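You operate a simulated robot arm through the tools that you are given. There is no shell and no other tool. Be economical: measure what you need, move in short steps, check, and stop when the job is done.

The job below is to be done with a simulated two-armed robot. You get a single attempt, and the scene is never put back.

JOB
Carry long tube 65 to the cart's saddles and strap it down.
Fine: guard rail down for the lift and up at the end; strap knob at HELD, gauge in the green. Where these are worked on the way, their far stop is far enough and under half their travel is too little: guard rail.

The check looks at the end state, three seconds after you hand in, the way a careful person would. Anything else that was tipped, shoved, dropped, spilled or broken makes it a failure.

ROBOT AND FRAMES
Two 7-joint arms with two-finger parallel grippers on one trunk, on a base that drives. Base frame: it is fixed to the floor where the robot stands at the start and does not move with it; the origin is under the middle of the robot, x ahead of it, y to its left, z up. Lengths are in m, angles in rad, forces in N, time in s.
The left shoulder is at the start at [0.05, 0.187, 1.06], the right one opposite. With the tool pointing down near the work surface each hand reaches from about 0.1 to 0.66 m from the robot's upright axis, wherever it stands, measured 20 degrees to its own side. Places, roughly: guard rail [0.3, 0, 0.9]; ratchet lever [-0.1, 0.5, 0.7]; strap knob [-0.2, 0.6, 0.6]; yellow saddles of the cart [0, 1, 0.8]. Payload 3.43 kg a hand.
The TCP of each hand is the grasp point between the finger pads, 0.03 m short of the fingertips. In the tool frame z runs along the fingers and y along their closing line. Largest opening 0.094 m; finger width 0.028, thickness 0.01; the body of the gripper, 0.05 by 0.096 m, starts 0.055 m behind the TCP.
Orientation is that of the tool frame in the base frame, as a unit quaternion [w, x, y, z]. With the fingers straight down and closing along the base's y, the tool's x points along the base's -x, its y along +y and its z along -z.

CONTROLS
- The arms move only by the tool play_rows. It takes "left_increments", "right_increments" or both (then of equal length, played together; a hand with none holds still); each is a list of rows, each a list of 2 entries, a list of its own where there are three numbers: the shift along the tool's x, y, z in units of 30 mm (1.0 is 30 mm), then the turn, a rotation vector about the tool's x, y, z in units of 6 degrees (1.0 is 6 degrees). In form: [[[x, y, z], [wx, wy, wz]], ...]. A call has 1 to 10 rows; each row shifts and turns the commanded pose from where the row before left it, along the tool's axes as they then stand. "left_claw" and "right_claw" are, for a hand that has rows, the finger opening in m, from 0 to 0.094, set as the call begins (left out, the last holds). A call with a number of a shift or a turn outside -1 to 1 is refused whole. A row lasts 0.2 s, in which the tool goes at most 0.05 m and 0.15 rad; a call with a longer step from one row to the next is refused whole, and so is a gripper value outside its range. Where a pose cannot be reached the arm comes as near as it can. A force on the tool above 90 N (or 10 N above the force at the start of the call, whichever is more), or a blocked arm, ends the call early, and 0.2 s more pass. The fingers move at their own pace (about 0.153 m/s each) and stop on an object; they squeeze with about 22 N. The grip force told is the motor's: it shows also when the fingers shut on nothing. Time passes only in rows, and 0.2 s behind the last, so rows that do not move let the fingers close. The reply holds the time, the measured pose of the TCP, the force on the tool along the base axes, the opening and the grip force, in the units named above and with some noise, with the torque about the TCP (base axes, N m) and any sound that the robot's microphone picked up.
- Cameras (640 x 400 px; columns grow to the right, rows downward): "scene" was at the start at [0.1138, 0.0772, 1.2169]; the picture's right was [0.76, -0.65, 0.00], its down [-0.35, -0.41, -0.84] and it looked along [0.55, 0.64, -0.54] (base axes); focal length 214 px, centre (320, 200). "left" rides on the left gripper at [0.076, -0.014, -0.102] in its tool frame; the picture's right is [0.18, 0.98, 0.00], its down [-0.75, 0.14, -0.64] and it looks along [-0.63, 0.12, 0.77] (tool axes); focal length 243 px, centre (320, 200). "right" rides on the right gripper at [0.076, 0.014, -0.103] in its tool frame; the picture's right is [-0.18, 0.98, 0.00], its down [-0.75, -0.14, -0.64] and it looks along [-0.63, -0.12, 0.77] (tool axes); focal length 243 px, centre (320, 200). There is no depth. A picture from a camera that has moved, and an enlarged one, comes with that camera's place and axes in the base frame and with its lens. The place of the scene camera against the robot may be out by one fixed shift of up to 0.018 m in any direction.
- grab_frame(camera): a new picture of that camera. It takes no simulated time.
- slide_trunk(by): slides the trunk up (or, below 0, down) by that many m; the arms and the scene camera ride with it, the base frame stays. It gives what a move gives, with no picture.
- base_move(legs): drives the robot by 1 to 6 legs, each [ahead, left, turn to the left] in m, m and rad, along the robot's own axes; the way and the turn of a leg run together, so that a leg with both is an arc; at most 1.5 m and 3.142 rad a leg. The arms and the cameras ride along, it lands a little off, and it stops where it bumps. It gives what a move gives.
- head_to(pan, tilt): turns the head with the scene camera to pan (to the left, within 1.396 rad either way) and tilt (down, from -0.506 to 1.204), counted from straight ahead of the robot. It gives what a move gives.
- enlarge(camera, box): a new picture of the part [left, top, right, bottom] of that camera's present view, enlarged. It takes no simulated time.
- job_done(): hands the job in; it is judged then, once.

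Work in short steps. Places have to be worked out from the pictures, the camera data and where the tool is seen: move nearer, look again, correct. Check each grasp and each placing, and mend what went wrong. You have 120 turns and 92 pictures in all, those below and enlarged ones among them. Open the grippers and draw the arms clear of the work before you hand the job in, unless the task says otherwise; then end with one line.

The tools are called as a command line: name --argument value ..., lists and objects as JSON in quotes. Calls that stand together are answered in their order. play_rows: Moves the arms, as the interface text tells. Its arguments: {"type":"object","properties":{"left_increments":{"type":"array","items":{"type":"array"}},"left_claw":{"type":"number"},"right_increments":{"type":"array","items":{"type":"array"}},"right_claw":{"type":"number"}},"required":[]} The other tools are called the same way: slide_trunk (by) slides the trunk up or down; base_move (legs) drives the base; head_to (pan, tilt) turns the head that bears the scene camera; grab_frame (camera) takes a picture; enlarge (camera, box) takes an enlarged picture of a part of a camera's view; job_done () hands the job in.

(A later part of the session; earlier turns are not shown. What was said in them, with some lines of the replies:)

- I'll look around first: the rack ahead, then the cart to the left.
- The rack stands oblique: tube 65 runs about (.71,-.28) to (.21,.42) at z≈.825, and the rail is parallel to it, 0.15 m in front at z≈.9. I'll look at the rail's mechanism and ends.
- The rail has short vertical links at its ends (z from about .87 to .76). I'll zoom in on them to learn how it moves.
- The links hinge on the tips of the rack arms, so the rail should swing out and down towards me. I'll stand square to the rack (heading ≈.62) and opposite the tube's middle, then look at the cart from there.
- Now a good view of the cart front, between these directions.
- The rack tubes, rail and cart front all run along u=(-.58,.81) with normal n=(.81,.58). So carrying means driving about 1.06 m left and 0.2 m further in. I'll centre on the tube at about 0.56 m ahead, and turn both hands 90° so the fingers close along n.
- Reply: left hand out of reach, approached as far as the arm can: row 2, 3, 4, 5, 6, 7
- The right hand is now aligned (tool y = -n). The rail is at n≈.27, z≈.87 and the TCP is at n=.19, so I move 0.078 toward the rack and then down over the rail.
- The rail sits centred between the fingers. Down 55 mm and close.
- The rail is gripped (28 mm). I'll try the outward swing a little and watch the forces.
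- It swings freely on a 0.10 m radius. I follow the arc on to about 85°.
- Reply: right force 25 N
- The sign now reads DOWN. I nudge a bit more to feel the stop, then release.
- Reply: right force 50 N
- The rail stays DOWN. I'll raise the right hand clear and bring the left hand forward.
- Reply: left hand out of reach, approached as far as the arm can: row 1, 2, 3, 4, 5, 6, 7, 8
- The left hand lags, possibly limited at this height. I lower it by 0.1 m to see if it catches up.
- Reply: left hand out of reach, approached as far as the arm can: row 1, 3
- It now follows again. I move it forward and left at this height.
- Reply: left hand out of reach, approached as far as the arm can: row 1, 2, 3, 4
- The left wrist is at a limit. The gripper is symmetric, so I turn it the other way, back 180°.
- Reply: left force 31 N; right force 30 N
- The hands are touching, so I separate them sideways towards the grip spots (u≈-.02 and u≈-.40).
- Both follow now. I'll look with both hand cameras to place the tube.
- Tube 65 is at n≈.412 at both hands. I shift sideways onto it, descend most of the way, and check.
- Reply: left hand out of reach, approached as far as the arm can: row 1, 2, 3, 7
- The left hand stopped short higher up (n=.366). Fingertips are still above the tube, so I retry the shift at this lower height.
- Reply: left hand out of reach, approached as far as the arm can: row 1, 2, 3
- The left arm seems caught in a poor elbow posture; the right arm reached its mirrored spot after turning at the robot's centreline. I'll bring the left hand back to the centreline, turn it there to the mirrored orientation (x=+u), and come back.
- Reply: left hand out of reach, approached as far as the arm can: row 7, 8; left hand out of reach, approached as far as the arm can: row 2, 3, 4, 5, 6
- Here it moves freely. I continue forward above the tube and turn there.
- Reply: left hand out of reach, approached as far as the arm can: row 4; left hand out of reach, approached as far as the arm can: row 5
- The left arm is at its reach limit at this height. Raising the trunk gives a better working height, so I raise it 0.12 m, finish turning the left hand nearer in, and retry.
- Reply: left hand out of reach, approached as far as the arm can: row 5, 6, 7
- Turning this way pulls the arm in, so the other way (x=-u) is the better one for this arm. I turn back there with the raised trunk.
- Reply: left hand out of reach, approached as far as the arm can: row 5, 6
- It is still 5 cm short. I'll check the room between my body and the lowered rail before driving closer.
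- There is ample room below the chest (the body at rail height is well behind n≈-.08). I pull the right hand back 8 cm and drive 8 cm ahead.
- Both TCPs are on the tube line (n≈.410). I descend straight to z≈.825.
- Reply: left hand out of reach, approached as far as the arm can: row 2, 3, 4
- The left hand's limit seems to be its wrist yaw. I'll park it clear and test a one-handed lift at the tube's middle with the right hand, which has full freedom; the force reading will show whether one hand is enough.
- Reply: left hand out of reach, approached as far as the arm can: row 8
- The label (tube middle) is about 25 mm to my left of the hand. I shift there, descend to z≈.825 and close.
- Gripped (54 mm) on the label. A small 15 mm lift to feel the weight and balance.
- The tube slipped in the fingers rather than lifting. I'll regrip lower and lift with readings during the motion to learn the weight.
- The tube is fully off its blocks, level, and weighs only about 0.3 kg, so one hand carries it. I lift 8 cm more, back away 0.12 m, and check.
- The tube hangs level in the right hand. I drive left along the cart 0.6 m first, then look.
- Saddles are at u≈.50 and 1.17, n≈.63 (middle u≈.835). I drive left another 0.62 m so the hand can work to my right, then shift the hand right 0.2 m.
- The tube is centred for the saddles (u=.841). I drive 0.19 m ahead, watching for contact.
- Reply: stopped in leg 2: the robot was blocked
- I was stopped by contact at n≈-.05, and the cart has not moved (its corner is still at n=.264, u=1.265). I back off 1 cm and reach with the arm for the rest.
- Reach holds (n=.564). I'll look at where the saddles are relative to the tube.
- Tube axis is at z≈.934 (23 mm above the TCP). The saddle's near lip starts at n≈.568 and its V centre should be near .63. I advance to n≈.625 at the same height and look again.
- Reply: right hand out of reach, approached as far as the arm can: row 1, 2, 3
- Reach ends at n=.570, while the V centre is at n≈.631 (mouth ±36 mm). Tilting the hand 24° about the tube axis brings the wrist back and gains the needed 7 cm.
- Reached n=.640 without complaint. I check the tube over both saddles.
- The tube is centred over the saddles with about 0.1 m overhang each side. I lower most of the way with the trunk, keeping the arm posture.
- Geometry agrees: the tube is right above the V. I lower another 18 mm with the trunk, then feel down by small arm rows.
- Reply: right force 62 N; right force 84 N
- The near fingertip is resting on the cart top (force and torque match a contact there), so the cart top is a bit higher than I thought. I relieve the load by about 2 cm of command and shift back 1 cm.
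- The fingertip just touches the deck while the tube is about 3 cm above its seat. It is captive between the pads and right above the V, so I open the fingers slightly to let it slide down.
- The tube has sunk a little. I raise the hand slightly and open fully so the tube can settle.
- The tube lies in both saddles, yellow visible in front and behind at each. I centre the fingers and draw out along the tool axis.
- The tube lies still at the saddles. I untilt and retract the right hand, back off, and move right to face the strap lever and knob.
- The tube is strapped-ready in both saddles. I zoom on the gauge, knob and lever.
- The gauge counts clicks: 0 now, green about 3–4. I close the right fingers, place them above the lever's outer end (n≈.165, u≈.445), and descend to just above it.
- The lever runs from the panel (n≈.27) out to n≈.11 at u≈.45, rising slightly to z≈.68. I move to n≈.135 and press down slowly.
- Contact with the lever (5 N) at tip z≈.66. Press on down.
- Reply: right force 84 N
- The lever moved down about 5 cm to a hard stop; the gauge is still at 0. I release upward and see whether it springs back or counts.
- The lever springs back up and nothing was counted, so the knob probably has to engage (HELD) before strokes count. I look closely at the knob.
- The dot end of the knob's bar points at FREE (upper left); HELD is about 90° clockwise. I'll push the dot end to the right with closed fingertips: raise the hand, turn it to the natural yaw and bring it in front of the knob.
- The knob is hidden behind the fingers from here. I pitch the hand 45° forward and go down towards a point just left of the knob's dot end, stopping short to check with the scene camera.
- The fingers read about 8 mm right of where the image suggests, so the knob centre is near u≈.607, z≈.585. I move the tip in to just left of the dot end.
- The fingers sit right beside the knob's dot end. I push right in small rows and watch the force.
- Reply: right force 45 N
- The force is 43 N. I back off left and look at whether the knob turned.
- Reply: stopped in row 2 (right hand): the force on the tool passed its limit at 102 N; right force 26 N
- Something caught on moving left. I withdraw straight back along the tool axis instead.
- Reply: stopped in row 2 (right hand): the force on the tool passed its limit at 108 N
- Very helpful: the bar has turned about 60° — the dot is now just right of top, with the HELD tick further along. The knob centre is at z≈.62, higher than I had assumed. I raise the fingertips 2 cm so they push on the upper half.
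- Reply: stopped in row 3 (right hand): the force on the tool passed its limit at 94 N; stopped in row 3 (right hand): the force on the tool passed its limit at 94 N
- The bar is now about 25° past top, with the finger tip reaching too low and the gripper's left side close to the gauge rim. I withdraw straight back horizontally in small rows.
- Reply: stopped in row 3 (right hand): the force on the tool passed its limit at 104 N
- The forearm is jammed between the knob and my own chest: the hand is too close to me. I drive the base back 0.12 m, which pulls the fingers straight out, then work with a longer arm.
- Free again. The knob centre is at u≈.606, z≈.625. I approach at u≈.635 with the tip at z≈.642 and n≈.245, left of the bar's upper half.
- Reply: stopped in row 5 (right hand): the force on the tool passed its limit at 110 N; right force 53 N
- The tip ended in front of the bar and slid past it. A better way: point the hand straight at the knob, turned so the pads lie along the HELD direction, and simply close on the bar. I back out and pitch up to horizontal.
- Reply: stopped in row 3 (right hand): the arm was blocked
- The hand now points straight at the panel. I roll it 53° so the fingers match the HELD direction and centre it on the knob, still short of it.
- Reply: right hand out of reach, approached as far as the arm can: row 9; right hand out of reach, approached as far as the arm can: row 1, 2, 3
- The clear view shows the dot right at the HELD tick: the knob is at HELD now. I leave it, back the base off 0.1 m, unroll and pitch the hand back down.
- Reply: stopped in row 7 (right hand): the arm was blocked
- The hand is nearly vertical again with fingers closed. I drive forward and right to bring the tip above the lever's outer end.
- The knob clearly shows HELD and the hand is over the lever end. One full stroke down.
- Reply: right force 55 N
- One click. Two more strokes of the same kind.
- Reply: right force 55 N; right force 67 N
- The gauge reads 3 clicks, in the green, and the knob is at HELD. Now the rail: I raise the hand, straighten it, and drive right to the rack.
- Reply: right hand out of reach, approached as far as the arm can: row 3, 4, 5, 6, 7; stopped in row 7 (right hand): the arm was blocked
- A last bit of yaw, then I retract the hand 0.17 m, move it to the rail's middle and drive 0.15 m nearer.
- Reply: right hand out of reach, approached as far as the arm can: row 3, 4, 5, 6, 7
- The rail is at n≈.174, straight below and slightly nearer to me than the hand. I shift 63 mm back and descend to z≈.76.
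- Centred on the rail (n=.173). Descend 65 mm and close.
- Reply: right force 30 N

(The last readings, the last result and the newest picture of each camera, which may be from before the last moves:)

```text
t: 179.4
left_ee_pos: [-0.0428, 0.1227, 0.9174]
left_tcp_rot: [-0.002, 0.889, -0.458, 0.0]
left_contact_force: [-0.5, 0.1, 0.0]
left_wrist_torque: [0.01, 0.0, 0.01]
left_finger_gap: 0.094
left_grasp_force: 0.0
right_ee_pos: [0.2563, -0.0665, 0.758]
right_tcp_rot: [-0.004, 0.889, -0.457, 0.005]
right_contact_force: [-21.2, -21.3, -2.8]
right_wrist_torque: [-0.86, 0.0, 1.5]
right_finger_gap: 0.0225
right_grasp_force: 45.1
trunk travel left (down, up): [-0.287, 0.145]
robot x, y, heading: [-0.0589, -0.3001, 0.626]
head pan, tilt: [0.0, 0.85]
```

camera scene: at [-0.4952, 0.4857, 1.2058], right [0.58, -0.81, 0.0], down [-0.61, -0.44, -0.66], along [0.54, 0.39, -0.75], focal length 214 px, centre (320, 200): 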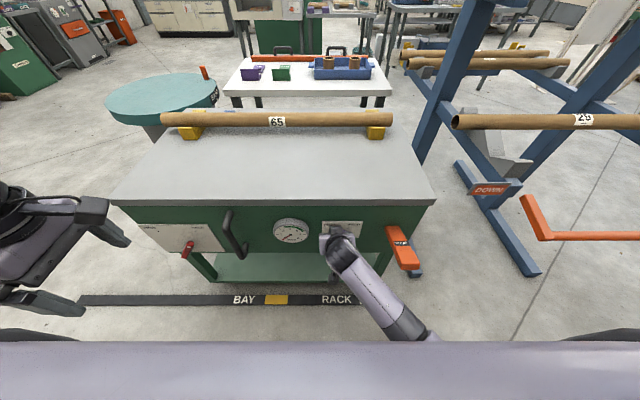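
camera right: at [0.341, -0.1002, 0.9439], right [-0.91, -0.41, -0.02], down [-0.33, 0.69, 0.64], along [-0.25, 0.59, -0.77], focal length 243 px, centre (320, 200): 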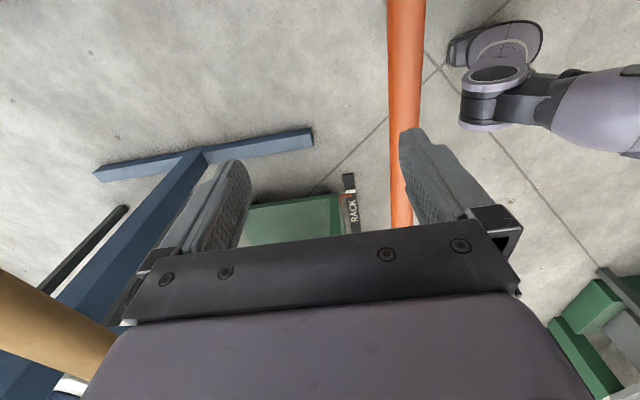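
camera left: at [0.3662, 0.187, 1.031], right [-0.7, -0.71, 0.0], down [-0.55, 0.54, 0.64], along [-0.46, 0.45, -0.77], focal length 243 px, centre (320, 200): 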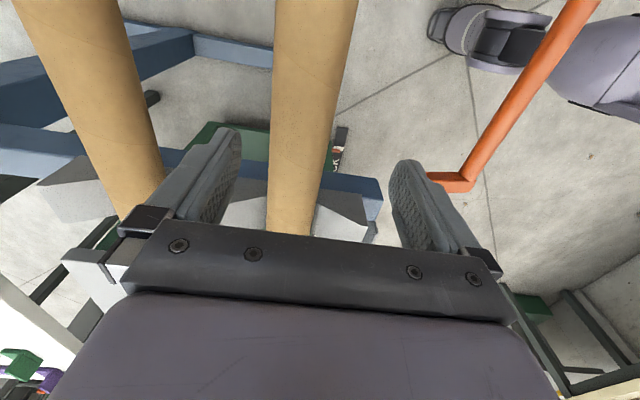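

Gripped (a bit off-centre). I swing the rail up along the reverse arc, first part.

play_rows --right_increments '[[[0, 0.05, -0.35], [0, 0, 0]], [[0, 0, -0.35], [0, 0, 0]], [[0, -0.07, -0.46], [0, 0, 0]], [[0, -0.13, -0.45], [0, 0, 0]], [[0, -0.19, -0.42], [0, 0, 0]]]'

grab_frame --camera "right"

```text
t: 180.6
left_ee_pos: [-0.0453, 0.1207, 0.92]
left_tcp_rot: [-0.004, 0.889, -0.458, 0.001]
left_contact_force: [0.1, -0.1, 0.0]
left_wrist_torque: [0.03, -0.02, 0.0]
left_finger_gap: 0.0939
left_grasp_force: 0.0
right_ee_pos: [0.2589, -0.0651, 0.8222]
right_tcp_rot: [0.0, 0.891, -0.455, 0.002]
right_contact_force: [-52.8, -46.0, 17.9]
right_wrist_torque: [-1.27, 0.6, -0.34]
right_finger_gap: 0.0223
right_grasp_force: 45.0
trunk travel left (down, up): [-0.287, 0.145]
robot x, y, heading: [-0.0612, -0.307, 0.628]
head pan, tilt: [0.0, 0.85]
```

```text
4 pictures are left
camera right: at [0.2903, -0.1352, 0.9261], right [-0.9, -0.43, 0.0], down [-0.33, 0.69, 0.64], along [-0.27, 0.58, -0.77], focal length 243 px, centre (320, 200)
```

right: 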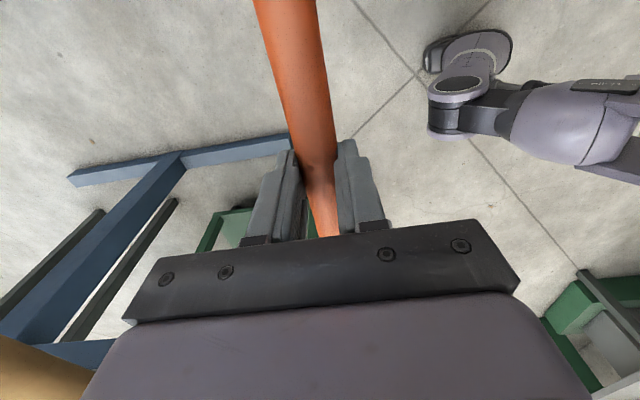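

The rail is rising in the grip, sitting about 2 cm below the TCP. I follow the corrected arc up to vertical.

play_rows --right_increments '[[[0, 0.13, -0.43], [0, 0, 0]], [[0, -0.2, -0.41], [0, 0, 0]], [[0, -0.3, -0.38], [0, 0, 0]], [[0, -0.34, -0.33], [0, 0, 0]], [[0, -0.39, -0.28], [0, 0, 0]], [[0, -0.42, -0.23], [0, 0, 0]]]'

play_rows --right_increments '[[[0, -0.45, -0.16], [0, 0, 0]], [[0, -0.47, -0.1], [0, 0, 0]], [[0, -0.48, -0.03], [0, 0, 0]], [[0, -0.2, 0], [0, 0, 0]]]'

grab_frame --camera "scene"

```text
t: 182.0
left_ee_pos: [-0.0401, 0.1242, 0.9157]
left_tcp_rot: [-0.001, 0.889, -0.458, 0.0]
left_contact_force: [-0.3, -0.4, 0.8]
left_wrist_torque: [0.0, 0.01, 0.01]
left_finger_gap: 0.0938
left_grasp_force: 0.0
right_ee_pos: [0.3032, -0.0331, 0.8828]
right_tcp_rot: [-0.009, 0.888, -0.46, 0.007]
right_contact_force: [-11.6, 0.4, 5.7]
right_wrist_torque: [0.44, 0.9, 1.35]
right_finger_gap: 0.0219
right_grasp_force: 45.1
trunk travel left (down, up): [-0.287, 0.145]
robot x, y, heading: [-0.0591, -0.3024, 0.623]
head pan, tilt: [0.0, 0.85]
```

```text
t: 183.0
left_ee_pos: [-0.0428, 0.1225, 0.9177]
left_tcp_rot: [-0.003, 0.889, -0.457, 0.001]
left_contact_force: [-0.8, 0.1, 0.5]
left_wrist_torque: [0.01, -0.01, 0.02]
left_finger_gap: 0.0939
left_grasp_force: 0.1
right_ee_pos: [0.3381, -0.0086, 0.8924]
right_tcp_rot: [-0.002, 0.889, -0.457, 0.005]
right_contact_force: [-33.2, -22.8, -5.6]
right_wrist_torque: [-0.68, 0.21, 1.11]
right_finger_gap: 0.023
right_grasp_force: 45.1
trunk travel left (down, up): [-0.287, 0.145]
robot x, y, heading: [-0.0639, -0.3029, 0.623]
head pan, tilt: [0.0, 0.85]
```

```text
3 pictures are left
camera scene: at [0.0428, -0.2154, 1.2055], right [0.59, -0.81, 0.0], down [-0.61, -0.44, -0.66], along [0.54, 0.39, -0.75], focal length 214 px, centre (320, 200)
```

scene: 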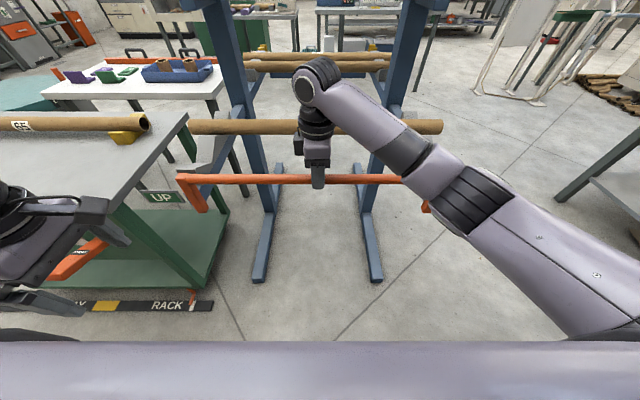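

The sign reads UP and the rail presses on its stop. I open the fingers and lift the hand straight up, then look.

play_rows --right_increments '[[[0, 0, 0], [0, 0, 0]], [[0, 0, 0], [0, 0, 0]], [[0, 0, 0], [0, 0, 0]]]' --right_claw 0.094

play_rows --right_increments '[[[0, 0, -0.6], [0, 0, 0]], [[0, 0, -0.9], [0, 0, 0]], [[0, 0, -0.9], [0, 0, 0]], [[0, 0, -0.9], [0, 0, 0]]]'

base_move --legs '[[-0.25, 0.0, 0.0]]'

head_to --pan 0.5 --tilt 0.65

grab_frame --camera "scene"

```text
t: 183.8
left_ee_pos: [-0.0405, 0.1246, 0.9167]
left_tcp_rot: [0.0, 0.889, -0.458, 0.0]
left_contact_force: [-0.1, 0.4, -0.3]
left_wrist_torque: [-0.03, 0.02, -0.02]
left_finger_gap: 0.0941
left_grasp_force: 0.1
right_ee_pos: [0.3446, -0.0053, 0.8935]
right_tcp_rot: [-0.008, 0.888, -0.46, 0.006]
right_contact_force: [0.8, 0.1, -0.3]
right_wrist_torque: [-0.02, -0.04, 0.02]
right_finger_gap: 0.0939
right_grasp_force: 0.2
trunk travel left (down, up): [-0.287, 0.145]
robot x, y, heading: [-0.0612, -0.3059, 0.626]
head pan, tilt: [0.0, 0.85]
```

```text
t: 184.8
left_ee_pos: [-0.0401, 0.1246, 0.9176]
left_tcp_rot: [-0.002, 0.889, -0.458, -0.001]
left_contact_force: [0.1, 0.2, 0.2]
left_wrist_torque: [-0.03, -0.03, 0.0]
left_finger_gap: 0.094
left_grasp_force: 0.1
right_ee_pos: [0.3413, -0.0062, 0.9934]
right_tcp_rot: [-0.009, 0.887, -0.461, 0.007]
right_contact_force: [-0.7, -0.2, -0.5]
right_wrist_torque: [0.01, 0.04, 0.04]
right_finger_gap: 0.0941
right_grasp_force: 0.1
trunk travel left (down, up): [-0.287, 0.145]
robot x, y, heading: [-0.065, -0.3044, 0.629]
head pan, tilt: [0.0, 0.85]
```

```text
t: 186.6
left_ee_pos: [-0.2397, -0.0219, 0.9179]
left_tcp_rot: [-0.001, 0.887, -0.461, 0.0]
left_contact_force: [-0.5, 0.6, 0.1]
left_wrist_torque: [-0.02, 0.05, -0.01]
left_finger_gap: 0.0938
left_grasp_force: 0.0
right_ee_pos: [0.1401, -0.1547, 0.9933]
right_tcp_rot: [-0.008, 0.886, -0.463, 0.006]
right_contact_force: [-0.3, -1.3, 0.1]
right_wrist_torque: [0.04, 0.0, 0.01]
right_finger_gap: 0.094
right_grasp_force: 0.0
trunk travel left (down, up): [-0.287, 0.145]
robot x, y, heading: [-0.2649, -0.4473, 0.62]
head pan, tilt: [0.0, 0.85]
```

```text
t: 187.5
left_ee_pos: [-0.2394, -0.0207, 0.9178]
left_tcp_rot: [-0.001, 0.888, -0.461, 0.0]
left_contact_force: [-0.4, 0.3, -0.2]
left_wrist_torque: [0.01, 0.03, 0.02]
left_finger_gap: 0.094
left_grasp_force: 0.0
right_ee_pos: [0.1409, -0.154, 0.9921]
right_tcp_rot: [-0.008, 0.886, -0.463, 0.005]
right_contact_force: [-0.3, 0.4, 0.2]
right_wrist_torque: [0.02, 0.0, 0.01]
right_finger_gap: 0.0941
right_grasp_force: 0.0
trunk travel left (down, up): [-0.287, 0.145]
robot x, y, heading: [-0.2593, -0.4451, 0.616]
head pan, tilt: [0.499, 0.649]
```

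```text
2 pictures are left
camera scene: at [-0.1812, -0.3264, 1.2218], right [0.9, -0.44, 0.0], down [-0.26, -0.54, -0.8], along [0.35, 0.72, -0.6], focal length 214 px, centre (320, 200)
```

scene: 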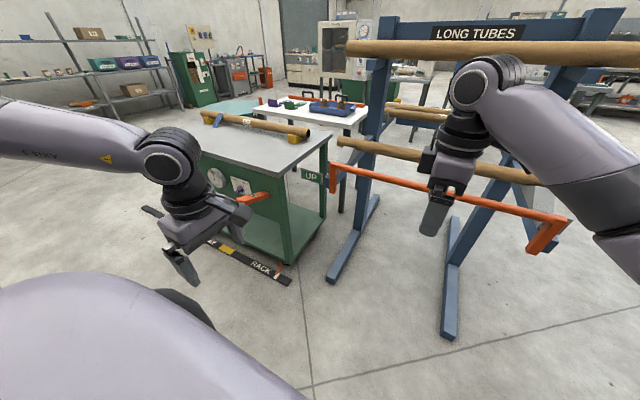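

The rail is up and stays there. I check the cart panel and tube once more before handing in.

enlarge --camera "scene" --box '[195, 105, 335, 215]'

```text
3.64 times, centred on (265, 160) of scene
camera zoom: at [-0.1812, -0.3264, 1.2218], right [0.9, -0.44, 0.0], down [-0.26, -0.54, -0.8], along [0.35, 0.72, -0.6], focal length 780 px, centre (520, 346)
```

zoom: 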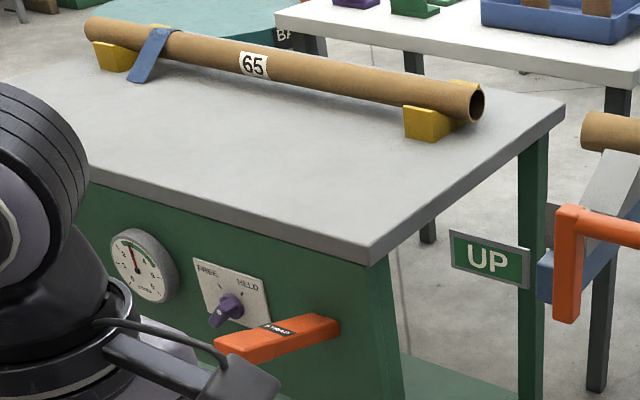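

The strap is over the tube, the gauge is in the green, the knob is at HELD, the rail sign reads UP, and both hands are open and clear. Handing in.

job_done

```text
The job is handed in.
```

Tube 65 lies strapped in the cart's saddles, with the gauge at 3 clicks (in the green), the knob at HELD and the guard rail back up. I put up to about 110 N on the panel and knob while turning the knob, and saw no damage afterwards.
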